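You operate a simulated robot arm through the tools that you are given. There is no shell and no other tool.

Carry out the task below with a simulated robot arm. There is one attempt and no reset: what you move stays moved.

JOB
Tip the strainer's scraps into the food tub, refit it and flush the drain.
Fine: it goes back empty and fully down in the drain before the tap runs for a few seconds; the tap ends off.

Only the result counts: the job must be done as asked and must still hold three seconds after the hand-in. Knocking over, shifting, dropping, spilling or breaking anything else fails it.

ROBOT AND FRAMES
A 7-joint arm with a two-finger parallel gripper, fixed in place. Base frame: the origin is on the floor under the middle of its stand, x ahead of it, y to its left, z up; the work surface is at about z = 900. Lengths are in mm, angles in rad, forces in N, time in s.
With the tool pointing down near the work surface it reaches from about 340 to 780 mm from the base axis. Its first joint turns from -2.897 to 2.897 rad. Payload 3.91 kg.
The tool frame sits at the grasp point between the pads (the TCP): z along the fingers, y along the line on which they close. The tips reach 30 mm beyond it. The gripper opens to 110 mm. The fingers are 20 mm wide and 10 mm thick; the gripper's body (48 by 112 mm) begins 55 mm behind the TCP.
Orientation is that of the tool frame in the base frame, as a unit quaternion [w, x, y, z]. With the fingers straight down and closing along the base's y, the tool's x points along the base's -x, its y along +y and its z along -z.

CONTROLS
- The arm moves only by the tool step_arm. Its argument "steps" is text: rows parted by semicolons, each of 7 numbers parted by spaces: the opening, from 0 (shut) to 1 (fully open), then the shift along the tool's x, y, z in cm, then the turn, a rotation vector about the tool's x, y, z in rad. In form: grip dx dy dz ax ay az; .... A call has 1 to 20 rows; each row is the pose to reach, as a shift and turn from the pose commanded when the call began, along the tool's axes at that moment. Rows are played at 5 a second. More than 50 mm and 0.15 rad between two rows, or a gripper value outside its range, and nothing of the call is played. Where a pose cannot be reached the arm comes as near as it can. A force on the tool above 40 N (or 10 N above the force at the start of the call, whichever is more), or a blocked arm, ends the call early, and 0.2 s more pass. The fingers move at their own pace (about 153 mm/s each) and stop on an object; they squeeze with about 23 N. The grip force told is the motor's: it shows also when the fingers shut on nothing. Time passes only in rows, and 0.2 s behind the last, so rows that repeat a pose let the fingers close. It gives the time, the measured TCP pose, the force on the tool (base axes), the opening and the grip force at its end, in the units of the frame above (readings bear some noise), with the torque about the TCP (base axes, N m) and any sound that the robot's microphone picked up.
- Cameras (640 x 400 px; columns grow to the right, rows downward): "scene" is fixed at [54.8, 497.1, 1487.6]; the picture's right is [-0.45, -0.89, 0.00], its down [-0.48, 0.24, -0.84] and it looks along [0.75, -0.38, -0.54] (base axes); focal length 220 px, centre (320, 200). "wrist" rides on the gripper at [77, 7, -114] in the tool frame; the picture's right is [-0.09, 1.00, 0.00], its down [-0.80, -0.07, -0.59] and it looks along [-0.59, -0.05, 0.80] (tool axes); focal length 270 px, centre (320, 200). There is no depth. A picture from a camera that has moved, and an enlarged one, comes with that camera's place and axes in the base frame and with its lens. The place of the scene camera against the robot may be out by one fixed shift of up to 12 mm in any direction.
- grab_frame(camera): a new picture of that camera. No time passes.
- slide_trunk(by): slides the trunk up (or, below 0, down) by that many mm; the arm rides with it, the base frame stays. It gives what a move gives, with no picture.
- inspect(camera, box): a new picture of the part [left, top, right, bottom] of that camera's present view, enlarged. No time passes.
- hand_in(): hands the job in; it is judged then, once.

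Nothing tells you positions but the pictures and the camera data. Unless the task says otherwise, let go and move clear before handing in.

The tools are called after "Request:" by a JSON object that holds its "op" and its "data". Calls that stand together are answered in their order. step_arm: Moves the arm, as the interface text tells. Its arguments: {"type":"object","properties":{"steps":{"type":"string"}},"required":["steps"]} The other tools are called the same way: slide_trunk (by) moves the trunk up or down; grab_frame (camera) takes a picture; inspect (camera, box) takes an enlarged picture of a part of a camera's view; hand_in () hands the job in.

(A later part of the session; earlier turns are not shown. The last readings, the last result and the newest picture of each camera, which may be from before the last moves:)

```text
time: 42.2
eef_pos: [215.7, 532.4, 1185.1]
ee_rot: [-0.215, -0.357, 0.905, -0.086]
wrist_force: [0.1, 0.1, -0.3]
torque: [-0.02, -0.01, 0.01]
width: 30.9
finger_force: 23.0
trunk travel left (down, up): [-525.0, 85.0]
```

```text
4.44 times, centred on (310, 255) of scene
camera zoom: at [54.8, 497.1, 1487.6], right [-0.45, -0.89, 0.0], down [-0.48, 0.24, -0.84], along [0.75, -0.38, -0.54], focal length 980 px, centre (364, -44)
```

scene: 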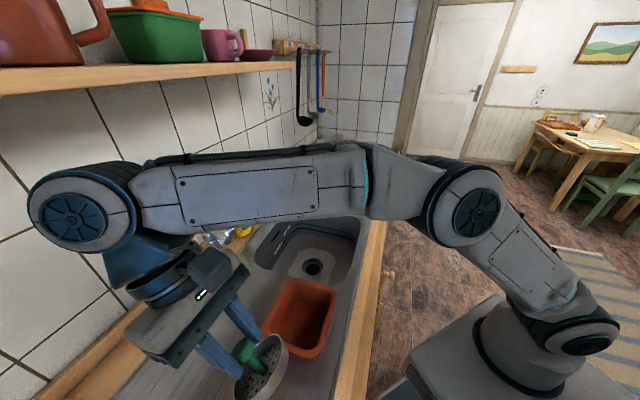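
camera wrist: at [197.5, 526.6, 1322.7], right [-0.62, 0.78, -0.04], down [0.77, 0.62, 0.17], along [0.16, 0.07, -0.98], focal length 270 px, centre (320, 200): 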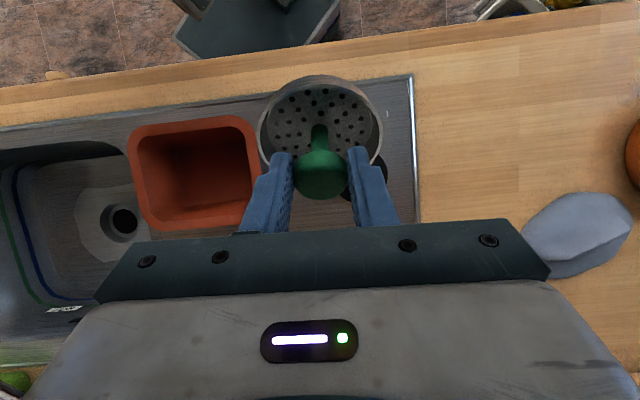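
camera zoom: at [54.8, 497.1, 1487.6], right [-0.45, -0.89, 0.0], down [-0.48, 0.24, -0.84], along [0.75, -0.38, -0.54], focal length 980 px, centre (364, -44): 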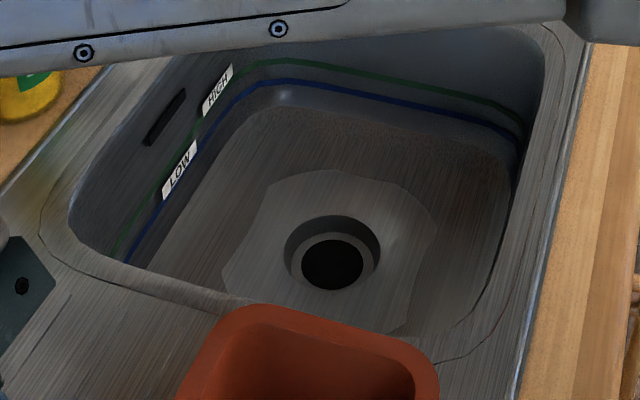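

The basket is completely clean, and no scrap shows in the tub, bowl or on the board. I'll head back to the drain, check the bowl and drain hole from above, and search the tub again with a free gripper after refitting.

Request:
{"op": "step_arm", "data": {"steps": "0 0 -4.1 0 0 0 0; 0 0 -8.2 0 0 0 0; 0 0 -12.3 0 0 0 0; 0 0 -16.4 0 0 0 0; 0 0 -20.5 0 0 -0.04 0; 0 0 -24.6 0 0 -0.12 0; 0 0 -28.7 0 0 -0.2 0; 0 0 -32.8 0 0 -0.28 0; 0 0 -36.7 0 0 -0.36 0; 0 0 -36.7 0 0 -0.434 0"}}

Request:
{"op": "grab_frame", "data": {"camera": "wrist"}}

Request:
{"op": "inspect", "data": {"camera": "wrist", "box": [60, 0, 380, 230]}}

```text
time: 44.4
eef_pos: [465.5, 260.9, 1187.2]
ee_rot: [-0.015, -0.367, 0.93, -0.006]
wrist_force: [0.6, 0.3, -0.5]
torque: [-0.02, -0.02, -0.01]
width: 30.8
finger_force: 22.8
trunk travel left (down, up): [-525.0, 85.0]
```

```text
taken
camera wrist: at [406.6, 216.0, 1304.0], right [-0.62, 0.79, 0.0], down [0.65, 0.51, 0.57], along [0.45, 0.35, -0.82], focal length 270 px, centre (320, 200)
```

wrist: 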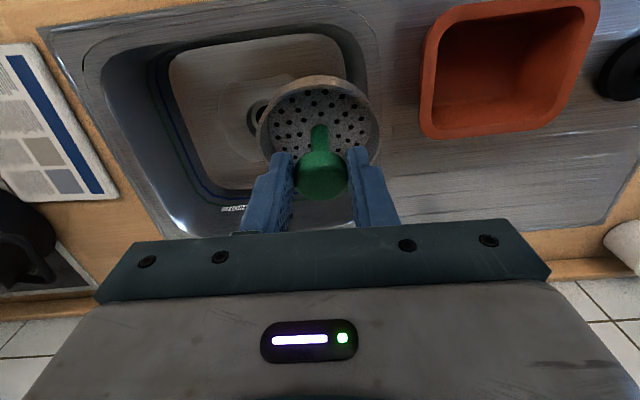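

```text
1.74 times, centred on (220, 115) of wrist
camera zoom: at [406.6, 216.0, 1304.0], right [-0.62, 0.79, 0.0], down [0.65, 0.51, 0.57], along [0.45, 0.35, -0.82], focal length 470 px, centre (494, 348)
```

zoom: 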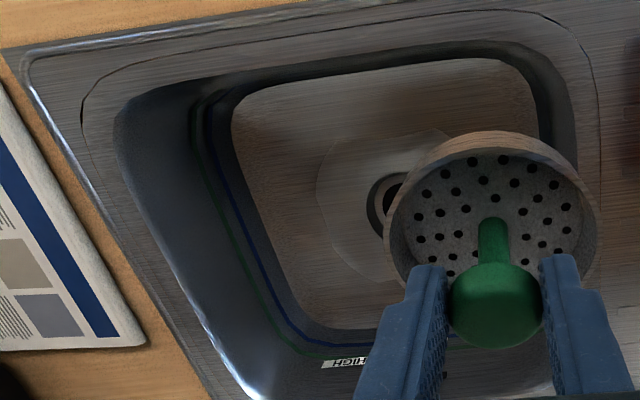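

Request:
{"op": "inspect", "data": {"camera": "wrist", "box": [410, 0, 610, 145]}}

Request:
{"op": "inspect", "data": {"camera": "scene", "box": [255, 265, 345, 365]}}

```text
2.76 times, centred on (510, 72) of wrist
camera zoom: at [406.6, 216.0, 1304.0], right [-0.62, 0.79, 0.0], down [0.65, 0.51, 0.57], along [0.45, 0.35, -0.82], focal length 746 px, centre (-204, 552)
```

zoom: 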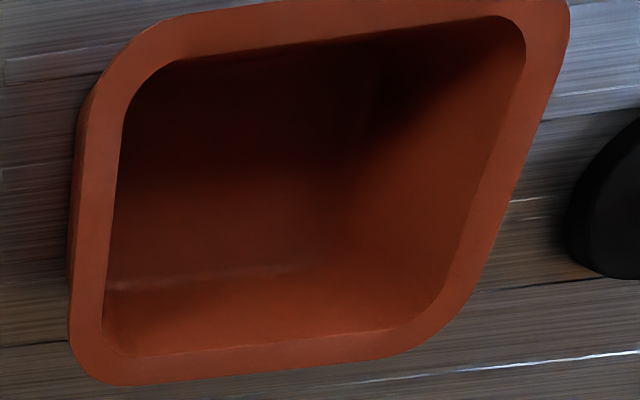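

```text
4.00 times, centred on (300, 315) of scene
camera zoom: at [54.8, 497.1, 1487.6], right [-0.45, -0.89, 0.0], down [-0.48, 0.24, -0.84], along [0.75, -0.38, -0.54], focal length 882 px, centre (400, -260)
```

zoom: 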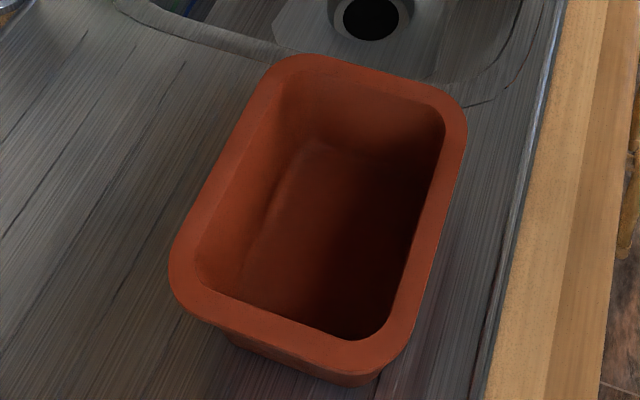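

I realise the far side of the basket (away from the wrist camera, behind the cap and fingers) has never been in view, so the scrap could still be there. I'll turn the hand so that side faces the scene camera.

Request:
{"op": "step_arm", "data": {"steps": "0 0 0 0 0 0 -0.14; 0 0 0 0 0 0 -0.28; 0 0 0 0 0 0 -0.42; 0 0 0 0 0 0 -0.56; 0 0 0 0 0 0 -0.70; 0 0 0 0 0 0 -0.84; 0 0 0 0 0 0 -0.98; 0 0 0 0 0 0 -1.12; 0 0 0 0 0 0 -1.26; 0 0 0 0 0 0 -1.40; 0 0 0 0 0 0 -1.50"}}

Request:
{"op": "grab_frame", "data": {"camera": "scene"}}

Request:
{"op": "inspect", "data": {"camera": "scene", "box": [300, 190, 380, 250]}}

```text
time: 46.8
eef_pos: [464.8, 262.2, 1185.7]
ee_rot: [0.016, 0.903, -0.429, -0.007]
wrist_force: [1.0, -0.6, 0.2]
torque: [0.01, -0.01, 0.0]
width: 30.6
finger_force: 22.9
trunk travel left (down, up): [-525.0, 85.0]
```

```text
taken
```

scene: 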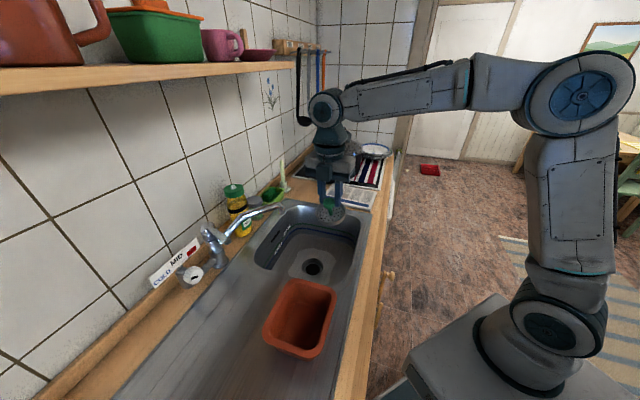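

```text
6.67 times, centred on (340, 220) of scene
camera zoom: at [54.8, 497.1, 1487.6], right [-0.45, -0.89, 0.0], down [-0.48, 0.24, -0.84], along [0.75, -0.38, -0.54], focal length 1470 px, centre (187, 67)
```

zoom: 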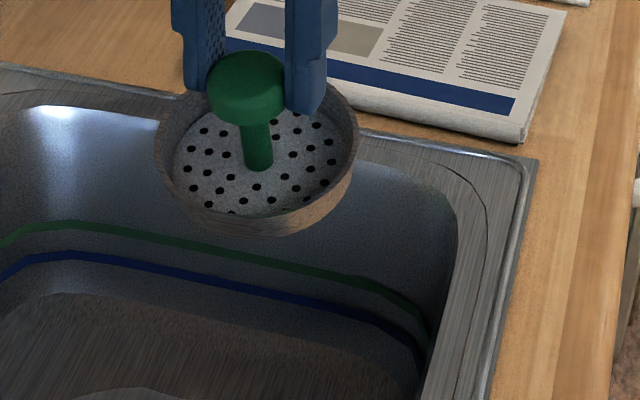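

Request:
{"op": "grab_frame", "data": {"camera": "wrist"}}

Request:
{"op": "inspect", "data": {"camera": "scene", "box": [200, 100, 300, 210]}}

Request:
{"op": "inspect", "data": {"camera": "scene", "box": [380, 180, 640, 330]}}

```text
taken
camera wrist: at [510.2, 201.3, 1301.6], right [-0.83, -0.56, 0.03], down [-0.44, 0.68, 0.59], along [-0.35, 0.47, -0.81], focal length 270 px, centre (320, 200)
```

wrist: 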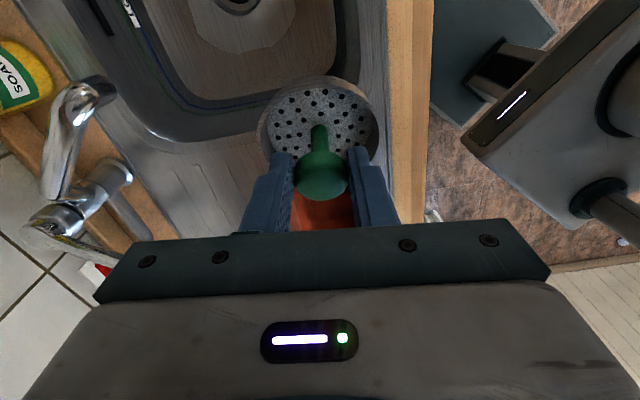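

```text
3.64 times, centred on (250, 155) of scene
camera zoom: at [54.8, 497.1, 1487.6], right [-0.45, -0.89, 0.0], down [-0.48, 0.24, -0.84], along [0.75, -0.38, -0.54], focal length 802 px, centre (574, 364)
```

zoom: 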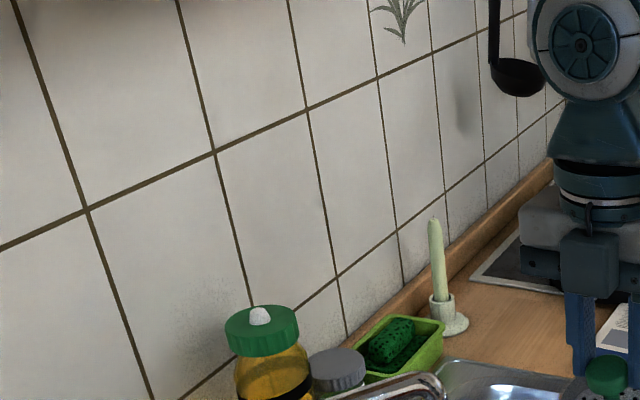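

```text
2.46 times, centred on (510, 255) of scene
camera zoom: at [54.8, 497.1, 1487.6], right [-0.45, -0.89, 0.0], down [-0.48, 0.24, -0.84], along [0.75, -0.38, -0.54], focal length 543 px, centre (-148, 65)
```

zoom: 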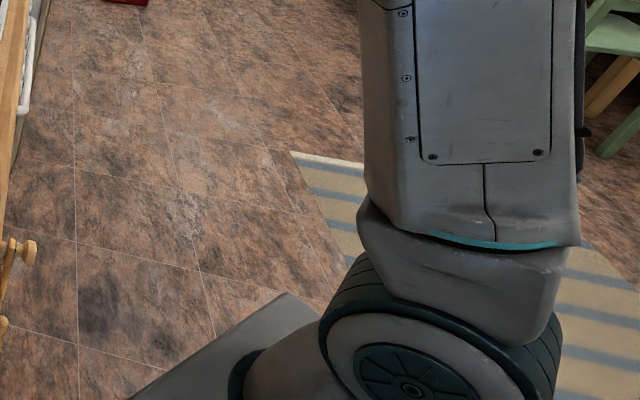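

Request:
{"op": "inspect", "data": {"camera": "wrist", "box": [400, 180, 480, 230]}}

Request:
{"op": "inspect", "data": {"camera": "wrist", "box": [560, 200, 640, 250]}}

Request:
{"op": "inspect", "data": {"camera": "scene", "box": [330, 330, 430, 400]}}

```text
8.00 times, centred on (440, 205) of wrist
camera zoom: at [510.2, 201.3, 1301.6], right [-0.83, -0.56, 0.03], down [-0.44, 0.68, 0.59], along [-0.35, 0.47, -0.81], focal length 2162 px, centre (-640, 160)
```

zoom: 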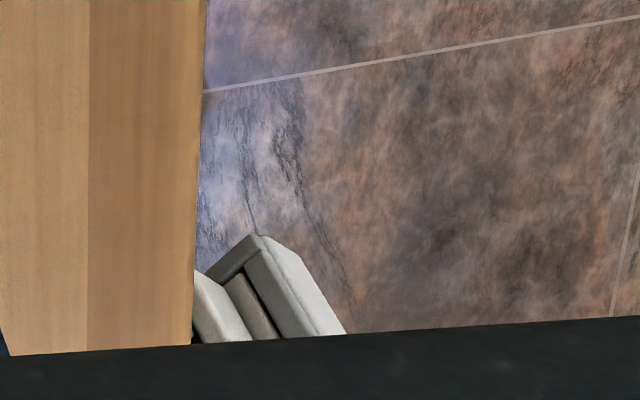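

```text
8.00 times, centred on (600, 225) of wrist
camera zoom: at [510.2, 201.3, 1301.6], right [-0.83, -0.56, 0.03], down [-0.44, 0.68, 0.59], along [-0.35, 0.47, -0.81], focal length 2162 px, centre (-1920, 0)
```

zoom: 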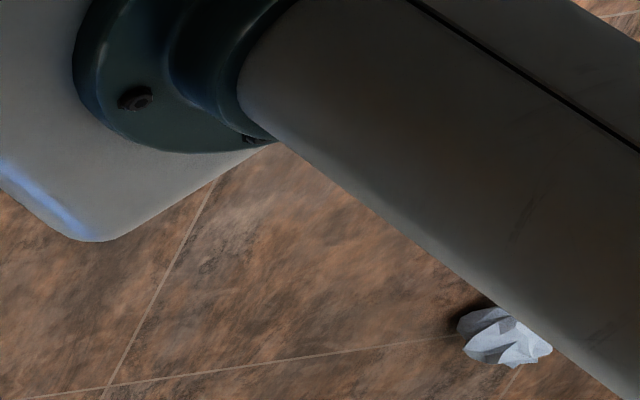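

```text
5.71 times, centred on (380, 365) of scene
camera zoom: at [54.8, 497.1, 1487.6], right [-0.45, -0.89, 0.0], down [-0.48, 0.24, -0.84], along [0.75, -0.38, -0.54], focal length 1260 px, centre (-23, -743)
```

zoom: 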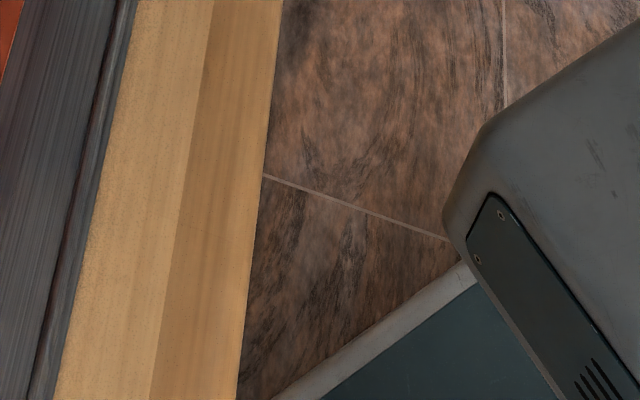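

The basket is confirmed empty from this side too. One place left to check is the palm between the fingers, so I'll tilt the hand here, clear of everything, to show the palm to the scene camera.

Request:
{"op": "step_arm", "data": {"steps": "0 0 0 0 0 -0.14 0; 0 0 0 0 0 -0.28 0; 0 0 0 0 0 -0.42 0; 0 0 0 0 0 -0.56 0; 0 0 0 0 0 -0.70 0; 0 0 0 0 0 -0.84 0; 0 0 0 0 0 -0.98 0"}}

Request:
{"op": "grab_frame", "data": {"camera": "scene"}}

Request:
{"op": "inspect", "data": {"camera": "scene", "box": [290, 170, 390, 250]}}

Request:
{"op": "grab_frame", "data": {"camera": "wrist"}}

```text
time: 48.4
eef_pos: [464.9, 260.4, 1186.3]
ee_rot: [-0.19, 0.792, -0.388, -0.43]
wrist_force: [-0.9, 0.9, -0.3]
torque: [-0.01, -0.04, 0.0]
width: 30.5
finger_force: 22.6
trunk travel left (down, up): [-525.0, 85.0]
```

```text
taken
```

scene: 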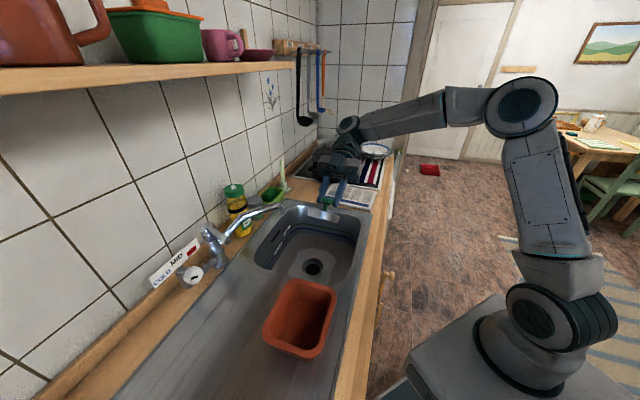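

```text
5.00 times, centred on (340, 210) of scene
camera zoom: at [54.8, 497.1, 1487.6], right [-0.45, -0.89, 0.0], down [-0.48, 0.24, -0.84], along [0.75, -0.38, -0.54], focal length 1102 px, centre (220, 150)
```

zoom: 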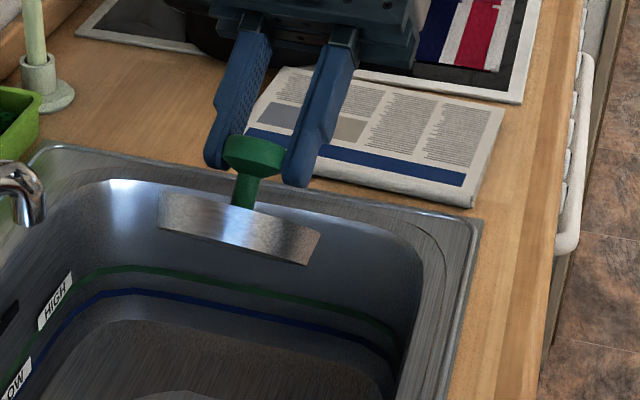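

```text
taken
camera wrist: at [545.8, 150.6, 1186.9], right [-0.8, -0.59, 0.11], down [0.11, 0.03, 0.99], along [-0.58, 0.81, 0.04], focal length 270 px, centre (320, 200)
```

wrist: 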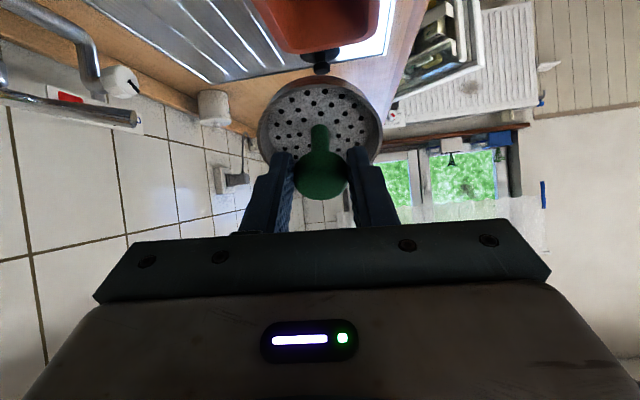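

There is nothing on the palm either; the strainer is empty and the scrap left it while over the tub. I'll level the hand again and prepare to refit the strainer.

Request:
{"op": "step_arm", "data": {"steps": "0 0 0 0 0 0.14 0; 0 0 0 0 0 0.28 0; 0 0 0 0 0 0.42 0; 0 0 0 0 0 0.56 0; 0 0 0 0 0 0.70 0; 0 0 0 0 0 0.84 0; 0 0 0 0 0 0.98 0"}}

Request:
{"op": "step_arm", "data": {"steps": "0 0 0 0 0 0 0.14; 0 0 0 0 0 0 0.28; 0 0 0 0 0 0 0.42; 0 0 0 0 0 0 0.56; 0 0 0 0 0 0 0.70; 0 0 0 0 0 0 0.84; 0 0 0 0 0 0 0.98; 0 0 0 0 0 0 1.12; 0 0 0 0 0 0 1.26; 0 0 0 0 0 0 1.40; 0 0 0 0 0 0 1.50"}}

```text
time: 50.0
eef_pos: [463.8, 261.9, 1186.2]
ee_rot: [0.016, 0.903, -0.43, -0.005]
wrist_force: [-0.1, -0.7, -0.5]
torque: [0.0, 0.03, -0.01]
width: 30.7
finger_force: 23.0
trunk travel left (down, up): [-525.0, 85.0]
```

```text
time: 52.4
eef_pos: [465.7, 262.1, 1186.7]
ee_rot: [-0.015, -0.365, 0.931, -0.007]
wrist_force: [-0.3, -0.3, -0.5]
torque: [0.04, 0.04, -0.03]
width: 30.7
finger_force: 23.1
trunk travel left (down, up): [-525.0, 85.0]
```

Now I'll move to just above the drain with the same −0.25 rad lean I had when I gripped the cap, stopping at z about 1000 to check alignment.

Request:
{"op": "step_arm", "data": {"steps": "0 -1.68 -2 3.06 0 -0.047 0; 0 -3.36 -4 6.12 0 -0.094 0; 0 -5.03 -6 9.18 0 -0.141 0; 0 -6.7 -8 12.24 0 -0.188 0; 0 -8.4 -10 15.3 0 -0.235 0; 0 -10.07 -12.02 18.36 0 -0.283 0"}}

Request:
{"op": "grab_frame", "data": {"camera": "wrist"}}

Request:
{"op": "inspect", "data": {"camera": "scene", "box": [250, 180, 380, 280]}}

```text
time: 53.8
eef_pos: [615.9, 237.7, 998.0]
ee_rot: [0.116, -0.362, 0.924, 0.045]
wrist_force: [0.3, -0.2, -0.5]
torque: [-0.05, 0.02, 0.01]
width: 30.8
finger_force: 22.7
trunk travel left (down, up): [-525.0, 85.0]
```

```text
taken
camera wrist: at [535.4, 173.5, 1090.4], right [-0.62, 0.79, 0.02], down [0.51, 0.38, 0.77], along [0.6, 0.49, -0.63], focal length 270 px, centre (320, 200)
```

wrist: 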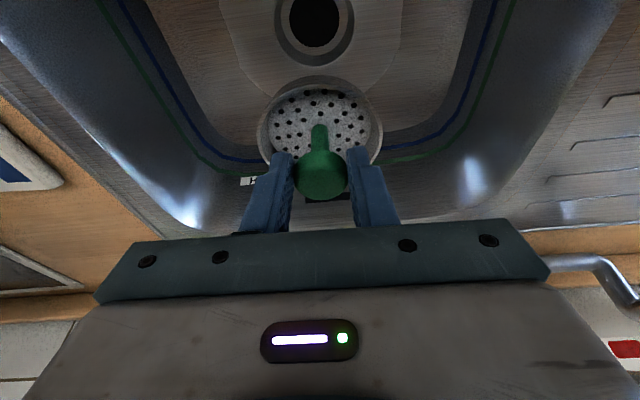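

```text
4.00 times, centred on (315, 230) of scene
camera zoom: at [54.8, 497.1, 1487.6], right [-0.45, -0.89, 0.0], down [-0.48, 0.24, -0.84], along [0.75, -0.38, -0.54], focal length 882 px, centre (340, 80)
```

zoom: 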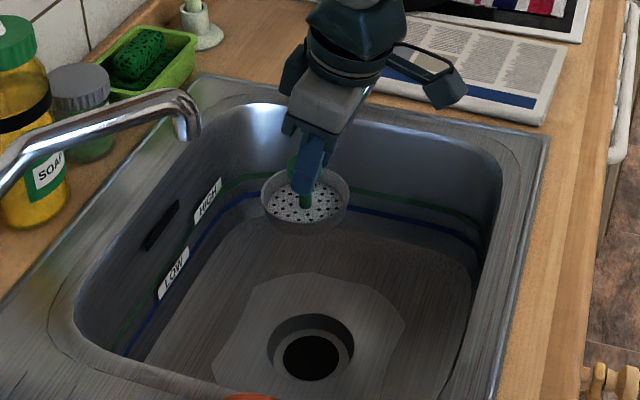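

The strainer hangs level above the drain. I'll descend to z about 854, the height of my earlier lift picture, and compare alignment.

Request:
{"op": "step_arm", "data": {"steps": "0 0.9 0 3.5 0 0 0; 0 1.8 0 7 0 0 0; 0 2.7 0 10.5 0 0 0; 0 3.57 0 13.95 0 0 0; 0 3.57 0 13.95 0 0 0"}}

Request:
{"op": "grab_frame", "data": {"camera": "wrist"}}

Request:
{"op": "inspect", "data": {"camera": "wrist", "box": [250, 70, 390, 170]}}

Request:
{"op": "inspect", "data": {"camera": "scene", "box": [270, 200, 350, 280]}}

```text
time: 55.0
eef_pos: [615.9, 240.6, 853.5]
ee_rot: [0.115, -0.363, 0.923, 0.046]
wrist_force: [0.5, -1.1, -0.1]
torque: [0.01, 0.04, 0.04]
width: 30.5
finger_force: 22.4
trunk travel left (down, up): [-525.0, 85.0]
```

```text
taken
camera wrist: at [534.5, 176.5, 945.3], right [-0.62, 0.79, 0.02], down [0.51, 0.38, 0.77], along [0.6, 0.49, -0.63], focal length 270 px, centre (320, 200)
```

wrist: 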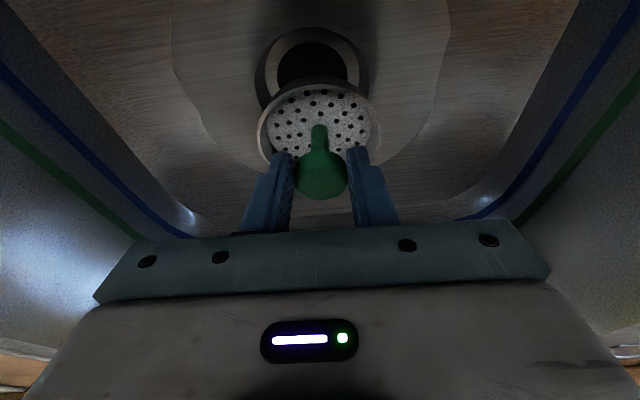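

```text
4.00 times, centred on (320, 120) of wrist
camera zoom: at [534.5, 176.5, 945.3], right [-0.62, 0.79, 0.02], down [0.51, 0.38, 0.77], along [0.6, 0.49, -0.63], focal length 1081 px, centre (320, 520)
```

zoom: 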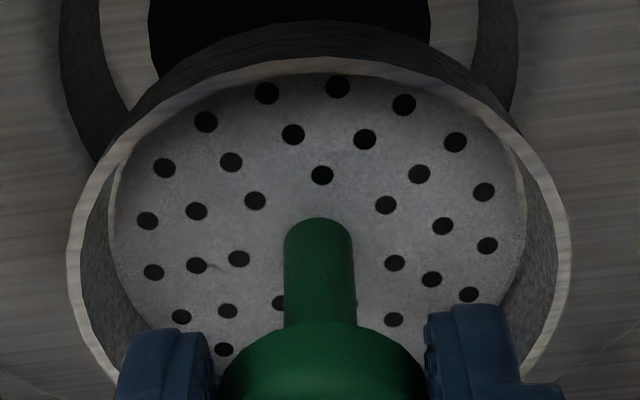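

```text
5.00 times, centred on (310, 240) of scene
camera zoom: at [54.8, 497.1, 1487.6], right [-0.45, -0.89, 0.0], down [-0.48, 0.24, -0.84], along [0.75, -0.38, -0.54], focal length 1102 px, centre (370, 0)
```

zoom: 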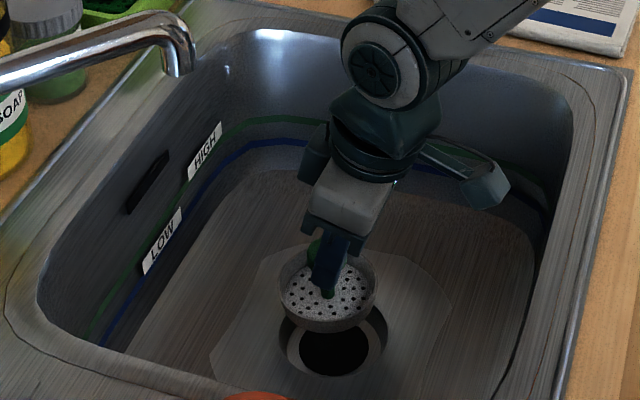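

Comparing with the lift picture, the strainer is about 2.7 mm off to one side. I'll correct that and lower to just above the seat.

Request:
{"op": "step_arm", "data": {"steps": "0 0 -0.27 0 0 0 0; 0 0.5 -0.27 1.94 0 0 0; 0 0.87 -0.27 3.4 0 0 0; 0 1.11 -0.27 4.36 0 0 0; 0 1.11 -0.27 4.36 0 0 0"}}

Request:
{"op": "grab_frame", "data": {"camera": "wrist"}}

Request:
{"op": "inspect", "data": {"camera": "wrist", "box": [240, 50, 400, 170]}}

Request:
{"op": "inspect", "data": {"camera": "scene", "box": [270, 220, 350, 290]}}

```text
time: 56.2
eef_pos: [618.2, 236.8, 809.9]
ee_rot: [0.116, -0.364, 0.923, 0.046]
wrist_force: [0.4, -0.3, -0.7]
torque: [0.01, 0.01, 0.0]
width: 30.9
finger_force: 22.6
trunk travel left (down, up): [-525.0, 85.0]
```

```text
taken
camera wrist: at [537.4, 172.3, 901.7], right [-0.62, 0.79, 0.02], down [0.51, 0.38, 0.77], along [0.6, 0.49, -0.63], focal length 270 px, centre (320, 200)
```

wrist: 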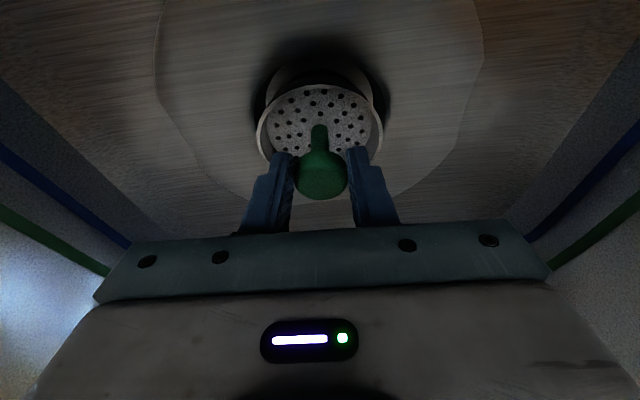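

```text
3.33 times, centred on (320, 110) of wrist
camera zoom: at [537.4, 172.3, 901.7], right [-0.62, 0.79, 0.02], down [0.51, 0.38, 0.77], along [0.6, 0.49, -0.63], focal length 901 px, centre (320, 500)
```

zoom: 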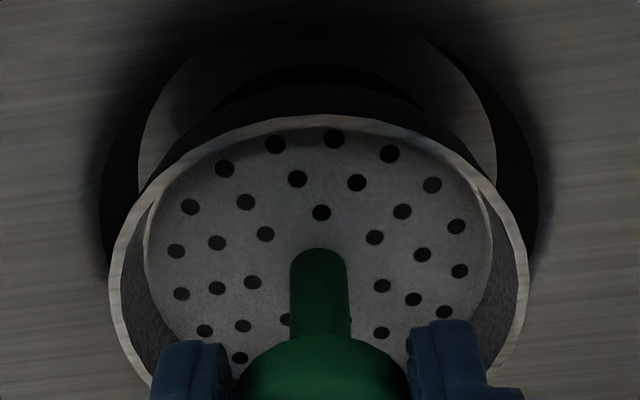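

```text
5.71 times, centred on (310, 255) of scene
camera zoom: at [54.8, 497.1, 1487.6], right [-0.45, -0.89, 0.0], down [-0.48, 0.24, -0.84], along [0.75, -0.38, -0.54], focal length 1260 px, centre (377, -114)
```

zoom: 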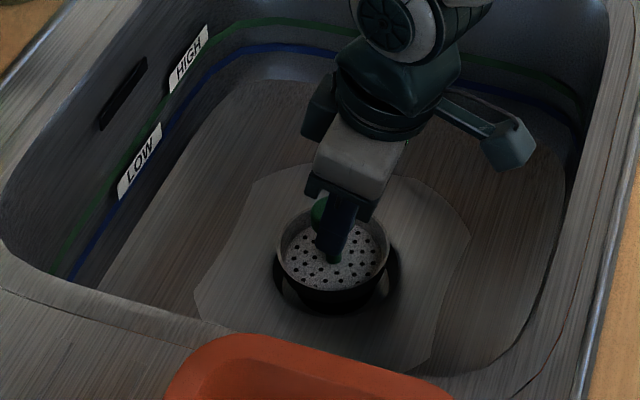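

The strainer is about 23 mm above its seat and within 2 mm of centre. I'll nudge it 1.5 mm towards the robot and lower it to the seat height.

Request:
{"op": "step_arm", "data": {"steps": "0 0.15 0 0 0 0 0; 0 0.4 0 0.97 0 0 0; 0 0.58 0 1.65 0 0 0; 0 0.67 0 2.0 0 0 0; 0 0.73 0 2.28 0 0 0; 0 0.73 0 2.28 0 0 0"}}

Request:
{"op": "grab_frame", "data": {"camera": "wrist"}}

Request:
{"op": "inspect", "data": {"camera": "wrist", "box": [240, 60, 400, 180]}}

Request:
{"op": "inspect", "data": {"camera": "scene", "box": [270, 220, 350, 290]}}

```text
time: 57.6
eef_pos: [616.6, 234.5, 787.7]
ee_rot: [0.117, -0.363, 0.923, 0.046]
wrist_force: [0.1, -0.1, -0.3]
torque: [-0.02, -0.01, -0.01]
width: 30.7
finger_force: 23.3
trunk travel left (down, up): [-525.0, 85.0]
```

```text
taken
camera wrist: at [536.1, 171.1, 879.3], right [-0.62, 0.79, 0.02], down [0.51, 0.38, 0.77], along [0.6, 0.49, -0.63], focal length 270 px, centre (320, 200)
```

wrist: 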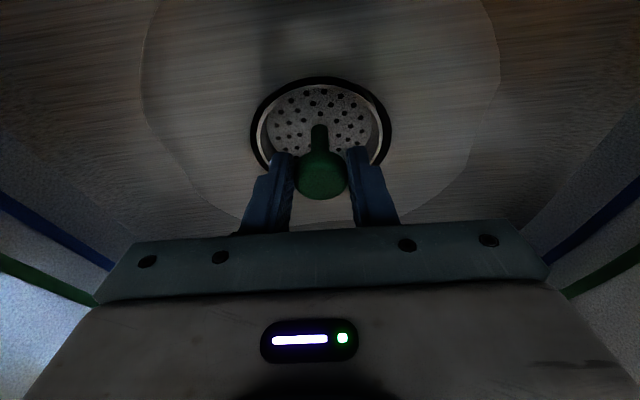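

```text
3.33 times, centred on (320, 120) of wrist
camera zoom: at [536.1, 171.1, 879.3], right [-0.62, 0.79, 0.02], down [0.51, 0.38, 0.77], along [0.6, 0.49, -0.63], focal length 901 px, centre (320, 467)
```

zoom: 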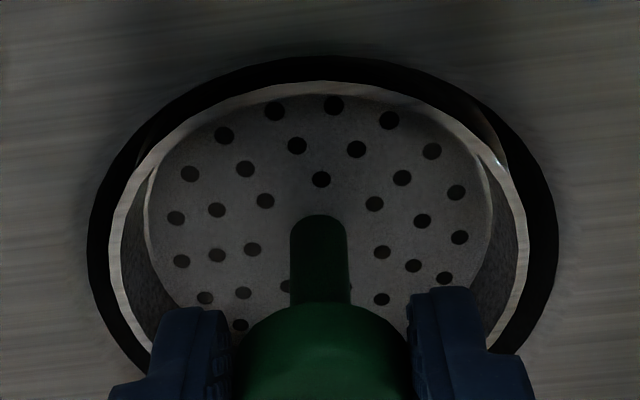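

```text
5.71 times, centred on (310, 255) of scene
camera zoom: at [54.8, 497.1, 1487.6], right [-0.45, -0.89, 0.0], down [-0.48, 0.24, -0.84], along [0.75, -0.38, -0.54], focal length 1260 px, centre (377, -114)
```

zoom: 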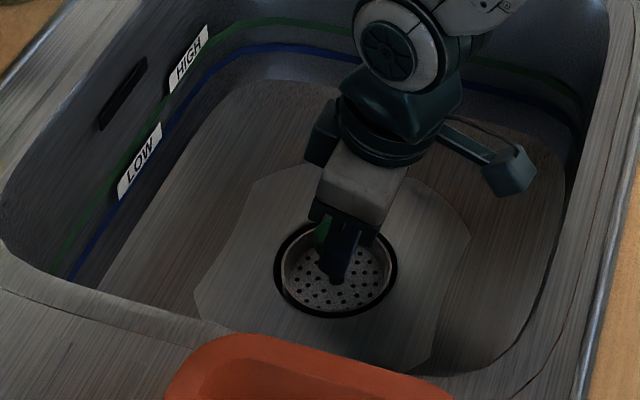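

The strainer is concentric in the recess with no contact force yet. I'll lower it in small increments until it bottoms out.

Request:
{"op": "step_arm", "data": {"steps": "0 0.025 0 0.1 0 0 0; 0 0.05 0 0.19 0 0 0; 0 0.05 0 0.19 0 0 0"}}

```text
time: 58.4
eef_pos: [617.1, 235.4, 787.2]
ee_rot: [0.118, -0.364, 0.923, 0.046]
wrist_force: [-3.2, -0.5, 10.5]
torque: [-0.2, 0.29, -0.08]
width: 30.8
finger_force: 23.4
trunk travel left (down, up): [-525.0, 85.0]
```

It touched down with about 10 N at z = 787, matching the original seated height. I'll ease off slightly and open the fingers.

Request:
{"op": "step_arm", "data": {"steps": "0 -0.025 0 -0.1 0 0 0; 0.35 -0.025 0 -0.1 0 0 0; 0.45 -0.025 0 -0.1 0 0 0; 0.6 -0.025 0 -0.1 0 0 0; 0.6 -0.025 0 -0.1 0 0 0"}}

Request:
{"op": "inspect", "data": {"camera": "wrist", "box": [240, 60, 400, 200]}}

Request:
{"op": "inspect", "data": {"camera": "scene", "box": [270, 220, 350, 290]}}

```text
time: 59.6
eef_pos: [617.2, 235.1, 785.7]
ee_rot: [0.116, -0.363, 0.923, 0.045]
wrist_force: [0.3, -0.6, 0.0]
torque: [0.0, -0.04, -0.01]
width: 66.1
finger_force: 0.0
trunk travel left (down, up): [-525.0, 85.0]
```

```text
2.86 times, centred on (320, 130) of wrist
camera zoom: at [536.5, 170.8, 878.3], right [-0.62, 0.79, 0.02], down [0.51, 0.38, 0.77], along [0.6, 0.49, -0.63], focal length 772 px, centre (320, 400)
```

zoom: 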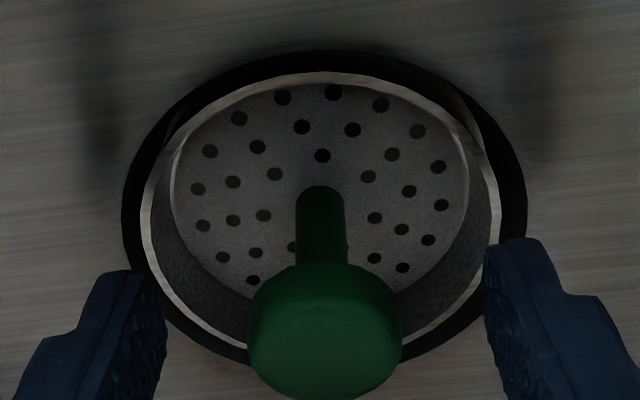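

```text
5.71 times, centred on (310, 255) of scene
camera zoom: at [54.8, 497.1, 1487.6], right [-0.45, -0.89, 0.0], down [-0.48, 0.24, -0.84], along [0.75, -0.38, -0.54], focal length 1260 px, centre (377, -114)
```

zoom: 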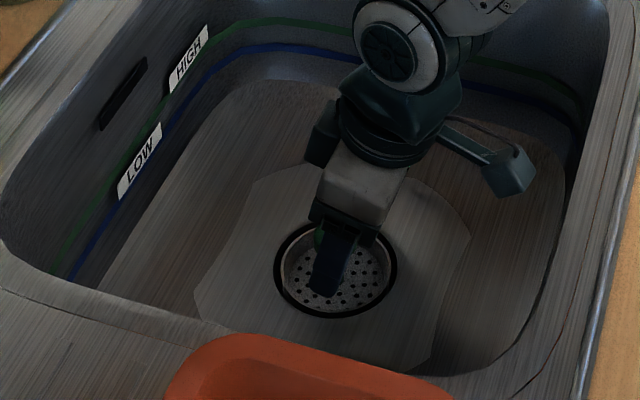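

The strainer sits in the recess. I'll raise the hand to the same viewpoint I used before grasping and compare how deep it sits.

Request:
{"op": "step_arm", "data": {"steps": "0.6 -0.37 0 -1.45 0 0 0; 0.6 -0.74 0 -2.9 0 0 0; 0.6 -1.48 0 -5.8 0 0 0; 1 -1.48 0 -5.8 0 0 0"}}

Request:
{"op": "inspect", "data": {"camera": "wrist", "box": [230, 5, 390, 145]}}

Request:
{"op": "inspect", "data": {"camera": "scene", "box": [280, 240, 344, 290]}}

```text
time: 60.6
eef_pos: [615.4, 236.9, 848.9]
ee_rot: [0.115, -0.364, 0.923, 0.045]
wrist_force: [-1.1, -0.8, 0.2]
torque: [0.01, 0.02, 0.0]
width: 110.0
finger_force: 0.0
trunk travel left (down, up): [-525.0, 85.0]
```

```text
2.86 times, centred on (310, 75) of wrist
camera zoom: at [534.2, 172.6, 940.7], right [-0.62, 0.79, 0.02], down [0.51, 0.38, 0.77], along [0.6, 0.49, -0.63], focal length 772 px, centre (349, 557)
```

zoom: 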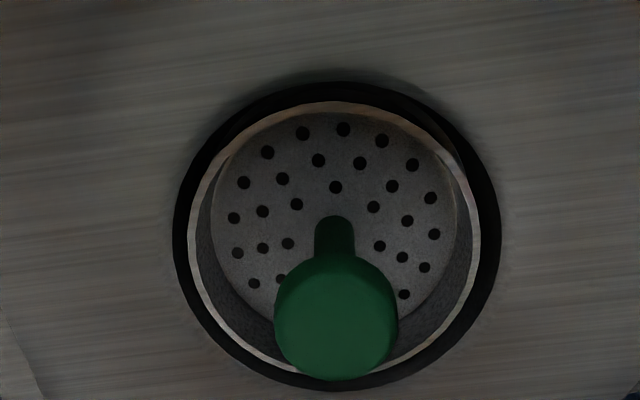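

```text
8.00 times, centred on (312, 265) of scene
camera zoom: at [54.8, 497.1, 1487.6], right [-0.45, -0.89, 0.0], down [-0.48, 0.24, -0.84], along [0.75, -0.38, -0.54], focal length 1763 px, centre (384, -320)
```

zoom: 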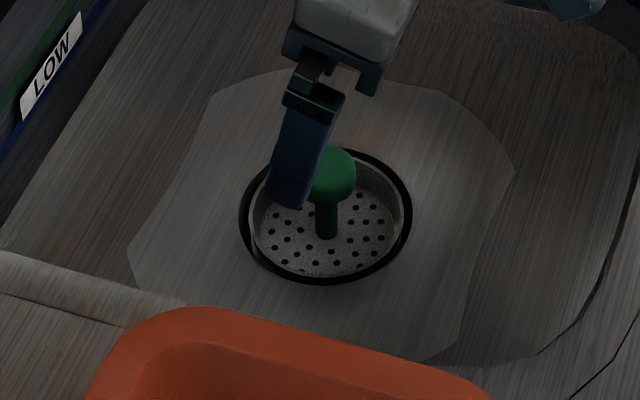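

The strainer looks the same as at the start. I'll lift the hand clear and check the seat from above once nothing blocks the view.

Request:
{"op": "step_arm", "data": {"steps": "1 -0.93 0 -3.63 0 0 0; 1 -1.86 0 -7.27 0 0 0; 1 -2.78 0 -10.9 0 0 0; 1 -3.71 0 -14.53 0 0 0; 1 -4.6 0.6 -18.2 0 0.06 0; 1 -5.5 1.2 -21.9 0 0.12 0; 1 -6.4 1.8 -25.5 0 0.19 0; 1 -7.3 2.47 -29.2 0 0.25 0"}}

Request:
{"op": "inspect", "data": {"camera": "wrist", "box": [265, 25, 345, 105]}}

Request:
{"op": "inspect", "data": {"camera": "scene", "box": [280, 240, 344, 290]}}

Request:
{"op": "inspect", "data": {"camera": "scene", "box": [296, 253, 328, 273]}}

```text
time: 62.4
eef_pos: [599.8, 249.3, 1150.2]
ee_rot: [-0.001, -0.366, 0.93, -0.001]
wrist_force: [0.8, 0.5, -0.5]
torque: [0.0, -0.02, -0.05]
width: 109.9
finger_force: 0.0
trunk travel left (down, up): [-525.0, 85.0]
```

```text
5.00 times, centred on (305, 65) of wrist
camera zoom: at [537.5, 202.6, 1264.7], right [-0.62, 0.79, 0.0], down [0.63, 0.5, 0.59], along [0.47, 0.36, -0.81], focal length 1351 px, centre (395, 875)
```

zoom: 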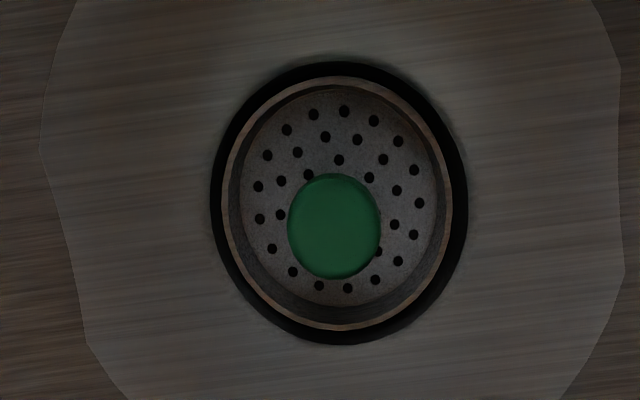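

```text
8.00 times, centred on (312, 265) of scene
camera zoom: at [54.8, 497.1, 1487.6], right [-0.45, -0.89, 0.0], down [-0.48, 0.24, -0.84], along [0.75, -0.38, -0.54], focal length 1763 px, centre (384, -320)
```

zoom: 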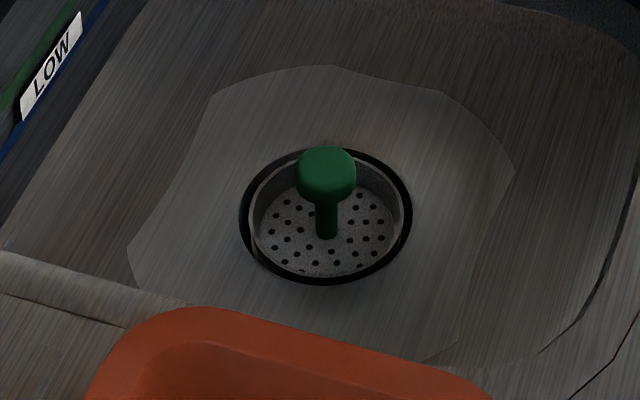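

```text
16.00 times, centred on (312, 263) of scene
camera zoom: at [54.8, 497.1, 1487.6], right [-0.45, -0.89, 0.0], down [-0.48, 0.24, -0.84], along [0.75, -0.38, -0.54], focal length 3527 px, centre (448, -808)
```

zoom: 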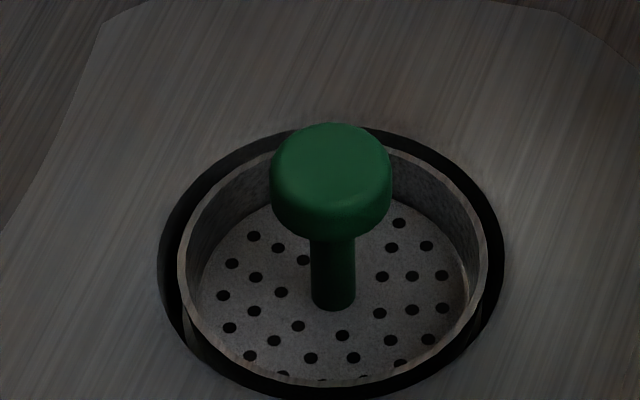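

The strainer is seated, level and empty, matching the initial picture. With the gripper free, I'll take one unobstructed look straight down into the tub.

Request:
{"op": "step_arm", "data": {"steps": "1 1.1 3.7 -0.6 0 0.05 0; 1 2.2 7.5 -1.2 0 0.11 0; 1 3.3 11.2 -1.9 0 0.17 0; 1 4.5 14.9 -2.5 0 0.23 0; 1 5.6 18.7 -3.1 0 0.28 0; 1 6.7 22.4 -3.8 0 0.34 0; 1 7.8 26.1 -4.4 0 0.4 0; 1 8.93 29.9 -5 0 0.45 0"}}

Request:
{"op": "grab_frame", "data": {"camera": "wrist"}}

Request:
{"op": "inspect", "data": {"camera": "wrist", "box": [230, 60, 410, 240]}}

```text
time: 64.2
eef_pos: [329.3, 409.5, 1198.7]
ee_rot: [-0.207, -0.358, 0.907, -0.083]
wrist_force: [-0.7, 0.2, -0.7]
torque: [-0.02, -0.04, 0.01]
width: 109.9
finger_force: 0.0
trunk travel left (down, up): [-525.0, 85.0]
```

```text
taken
camera wrist: at [309.3, 401.9, 1335.5], right [-0.62, 0.78, -0.04], down [0.76, 0.62, 0.19], along [0.17, 0.09, -0.98], focal length 270 px, centre (320, 200)
```

wrist: 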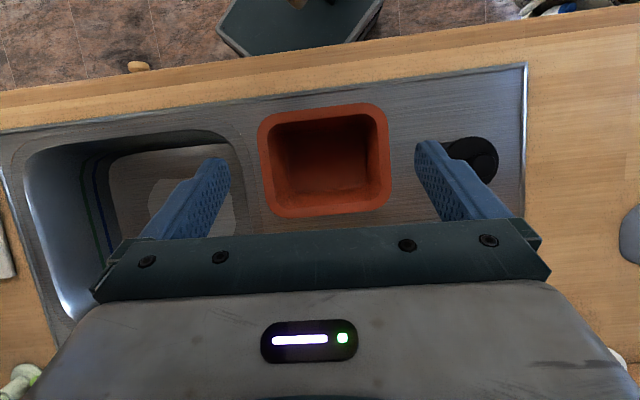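

```text
2.22 times, centred on (320, 150) of wrist
camera zoom: at [309.3, 401.9, 1335.5], right [-0.62, 0.78, -0.04], down [0.76, 0.62, 0.19], along [0.17, 0.09, -0.98], focal length 601 px, centre (320, 311)
```

zoom: 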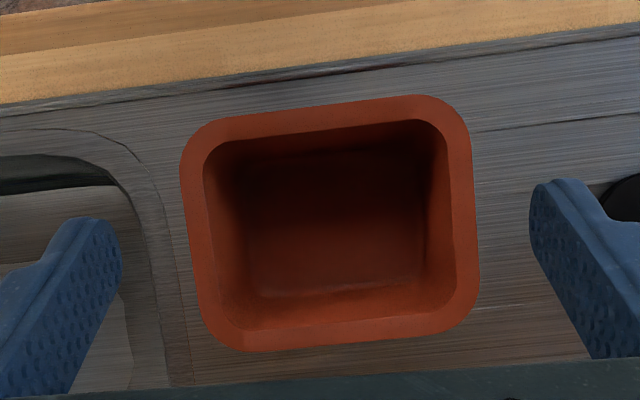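

The tub floor is bare from directly above and nothing was dropped anywhere I can see; the strainer is empty and refitted. Now for the tap: I'll bring the hand towards the lever, leaning back so the wrist stays clear of the shelf, and line up with the lever rod.

Request:
{"op": "step_arm", "data": {"steps": "0.45 -1.5 -1.2 -0.75 0 -0.11 0; 0.45 -3 -2.4 -1.5 0 -0.22 0; 0.45 -4.5 -3.6 -2.3 0 -0.33 0; 0.45 -5.92 -4.75 -3.01 0 -0.45 0"}}

Request:
{"op": "step_arm", "data": {"steps": "0.45 -1.8 0.4 -0.1 0.0223 -0.1186 0.0721; 0.45 -3.6 0.8 -0.2 0.0446 -0.2372 0.1442; 0.45 -5.4 1.2 -0.4 0.0669 -0.3558 0.2164; 0.45 -7.2 1.6 -0.5 0.0892 -0.4744 0.2885; 0.45 -9.06 1.95 -0.6 0.1115 -0.593 0.3606"}}

Request:
{"op": "grab_frame", "data": {"camera": "wrist"}}

Request:
{"op": "grab_frame", "data": {"camera": "scene"}}

```text
time: 65.2
eef_pos: [411.5, 419.4, 1199.3]
ee_rot: [0.001, -0.367, 0.93, 0.0]
wrist_force: [-1.7, 0.4, -0.3]
torque: [0.0, 0.01, -0.01]
width: 49.7
finger_force: 0.0
trunk travel left (down, up): [-525.0, 85.0]
```

```text
time: 66.4
eef_pos: [462.4, 500.2, 1204.4]
ee_rot: [0.291, -0.18, 0.938, 0.057]
wrist_force: [0.4, 0.1, -0.4]
torque: [-0.01, -0.02, 0.03]
width: 49.6
finger_force: 0.1
trunk travel left (down, up): [-525.0, 85.0]
```

```text
taken
camera wrist: at [339.8, 459.0, 1255.2], right [-0.3, 0.95, 0.05], down [0.33, 0.05, 0.94], along [0.9, 0.3, -0.33], focal length 270 px, centre (320, 200)
```

wrist: 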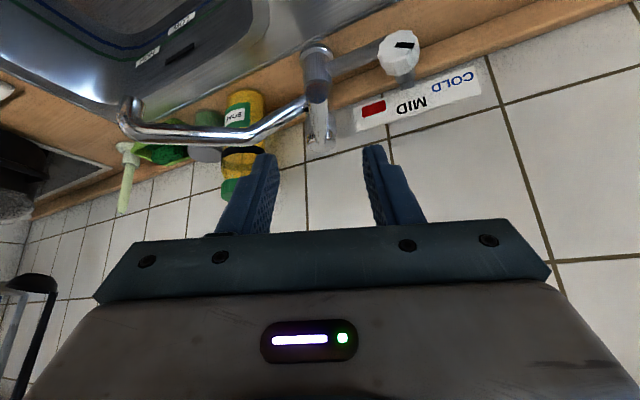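

```text
taken
```

scene: 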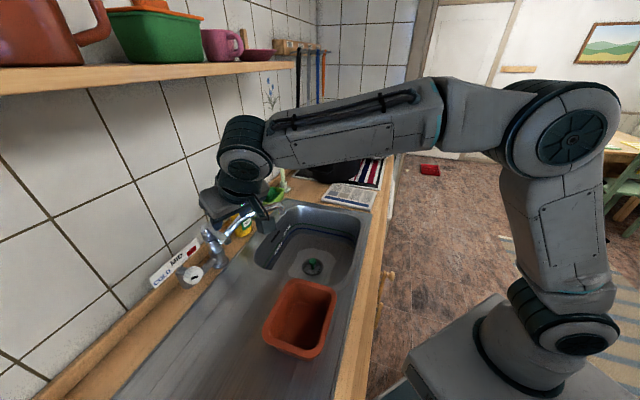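

Request:
{"op": "inspect", "data": {"camera": "wrist", "box": [260, 30, 420, 170]}}

Request:
{"op": "inspect", "data": {"camera": "scene", "box": [180, 180, 280, 280]}}

```text
2.86 times, centred on (340, 100) of wrist
camera zoom: at [339.8, 459.0, 1255.2], right [-0.3, 0.95, 0.05], down [0.33, 0.05, 0.94], along [0.9, 0.3, -0.33], focal length 772 px, centre (263, 486)
```

zoom: 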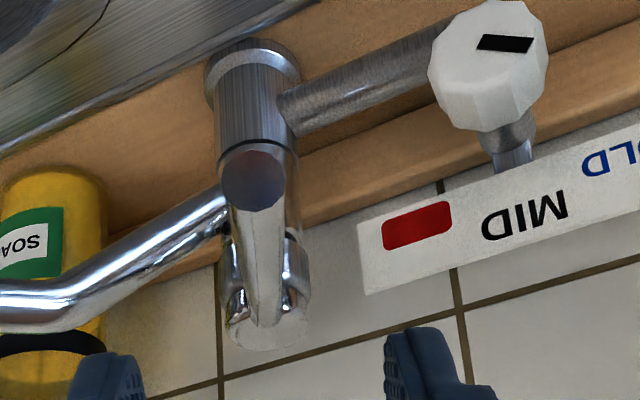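

```text
4.00 times, centred on (230, 230) of scene
camera zoom: at [54.8, 497.1, 1487.6], right [-0.45, -0.89, 0.0], down [-0.48, 0.24, -0.84], along [0.75, -0.38, -0.54], focal length 882 px, centre (680, 80)
```

zoom: 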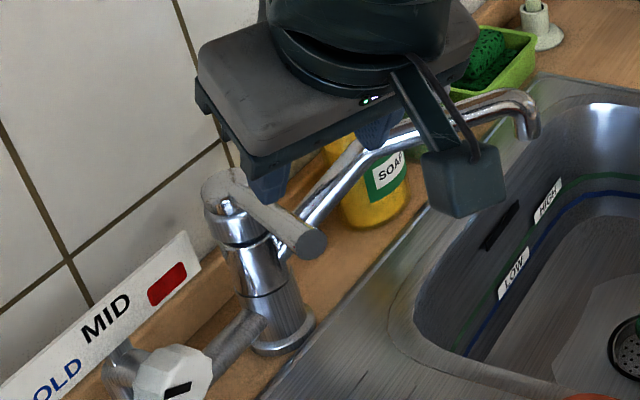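

I'm looking straight down the lever; its tip is at (521, 521, 1090), centred between the fingers. I'll advance along the tool axis so the fingers straddle the rod about 25 mm in from its end.

Request:
{"op": "step_arm", "data": {"steps": "0.45 -0.1 -0.1 3.5 0 0 0; 0.45 -0.2 -0.17 7 0 0 0; 0.45 -0.3 -0.17 10.5 0 0 0; 0.45 -0.35 -0.17 13 0 0 0; 0.45 -0.35 -0.17 15 0 0 0"}}

Request:
{"op": "grab_frame", "data": {"camera": "wrist"}}

Request:
{"op": "inspect", "data": {"camera": "scene", "box": [180, 180, 280, 280]}}

```text
time: 67.6
eef_pos: [546.4, 528.7, 1082.4]
ee_rot: [0.289, -0.18, 0.939, 0.056]
wrist_force: [0.3, 0.5, -0.4]
torque: [0.01, 0.0, 0.03]
width: 49.6
finger_force: 0.0
trunk travel left (down, up): [-525.0, 85.0]
```

```text
taken
camera wrist: at [423.8, 488.7, 1134.8], right [-0.3, 0.95, 0.05], down [0.33, 0.05, 0.94], along [0.9, 0.3, -0.33], focal length 270 px, centre (320, 200)
```

wrist: 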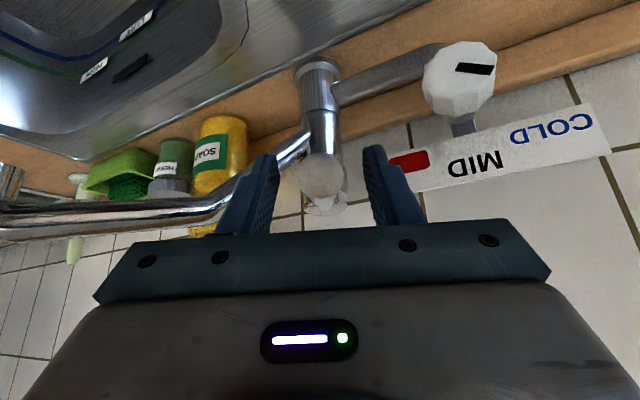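

```text
4.00 times, centred on (230, 230) of scene
camera zoom: at [54.8, 497.1, 1487.6], right [-0.45, -0.89, 0.0], down [-0.48, 0.24, -0.84], along [0.75, -0.38, -0.54], focal length 882 px, centre (680, 80)
```

zoom: 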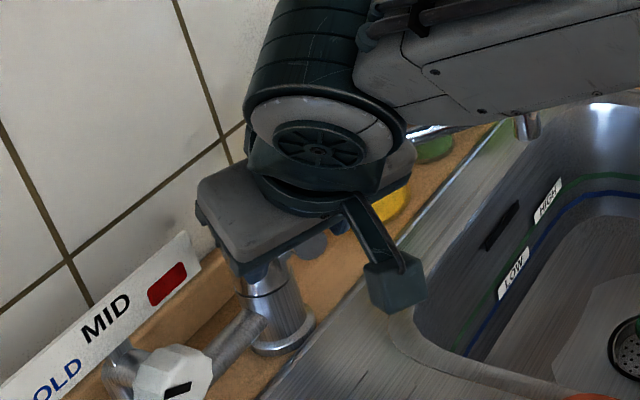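

The lever's end is between the fingers, centred. I'll close gently on it.

Request:
{"op": "step_arm", "data": {"steps": "0.3 0 0 0 0 0 0; 0.2 0 0 0 0 0 0; 0.1 0 0 0 0 0 0; 0 0 0 0 0 0 0; 0 0 0 0 0 0 0"}}

Request:
{"op": "inspect", "data": {"camera": "wrist", "box": [240, 120, 400, 240]}}

```text
time: 68.8
eef_pos: [545.9, 529.1, 1082.4]
ee_rot: [0.29, -0.18, 0.938, 0.056]
wrist_force: [-0.3, 4.4, 0.7]
torque: [-0.09, -0.23, -1.17]
width: 18.6
finger_force: 45.3
trunk travel left (down, up): [-525.0, 85.0]
```

```text
3.33 times, centred on (320, 180) of wrist
camera zoom: at [422.9, 489.3, 1134.9], right [-0.3, 0.95, 0.05], down [0.33, 0.05, 0.94], along [0.9, 0.3, -0.33], focal length 901 px, centre (320, 267)
```

zoom: 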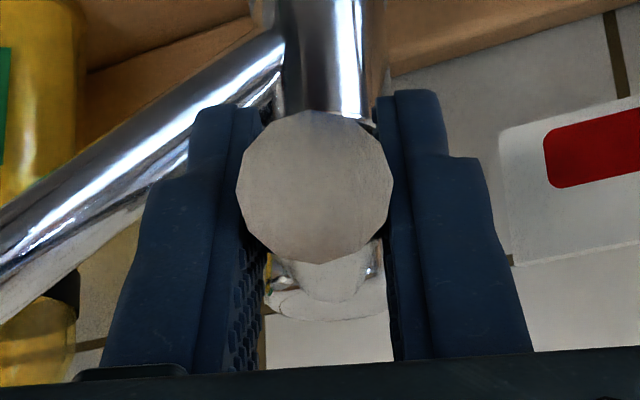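

The lever is gripped at 18.6 mm width. I'll test whether it lifts with a small upward arc of a few millimetres while watching the force.

Request:
{"op": "step_arm", "data": {"steps": "0 -0.2 0 -0.15 0 0 0; 0 -0.4 0 -0.31 0 0 0; 0 -0.4 0 -0.31 0 0 0"}}

```text
time: 69.6
eef_pos: [546.1, 530.1, 1084.4]
ee_rot: [0.288, -0.18, 0.939, 0.054]
wrist_force: [-5.1, 3.5, -12.0]
torque: [-0.59, 1.16, -1.11]
width: 18.8
finger_force: 45.2
trunk travel left (down, up): [-525.0, 85.0]
```

Lifting met about 12 N of resistance with little motion, and there is a twist torque from a slight yaw misalignment. I'll return to neutral, correct the yaw by 0.03 rad and re-read the forces.

Request:
{"op": "step_arm", "data": {"steps": "0 0.4 0 0.31 0 0 0; 0 0.4 0 0.31 0.017 0 0.025; 0 0.4 0 0.31 0.017 0 0.025"}}

```text
time: 70.4
eef_pos: [546.3, 530.7, 1085.4]
ee_rot: [0.293, -0.166, 0.94, 0.052]
wrist_force: [-2.0, 8.8, 3.7]
torque: [0.12, -0.49, 0.4]
width: 18.7
finger_force: 45.5
trunk travel left (down, up): [-525.0, 85.0]
```

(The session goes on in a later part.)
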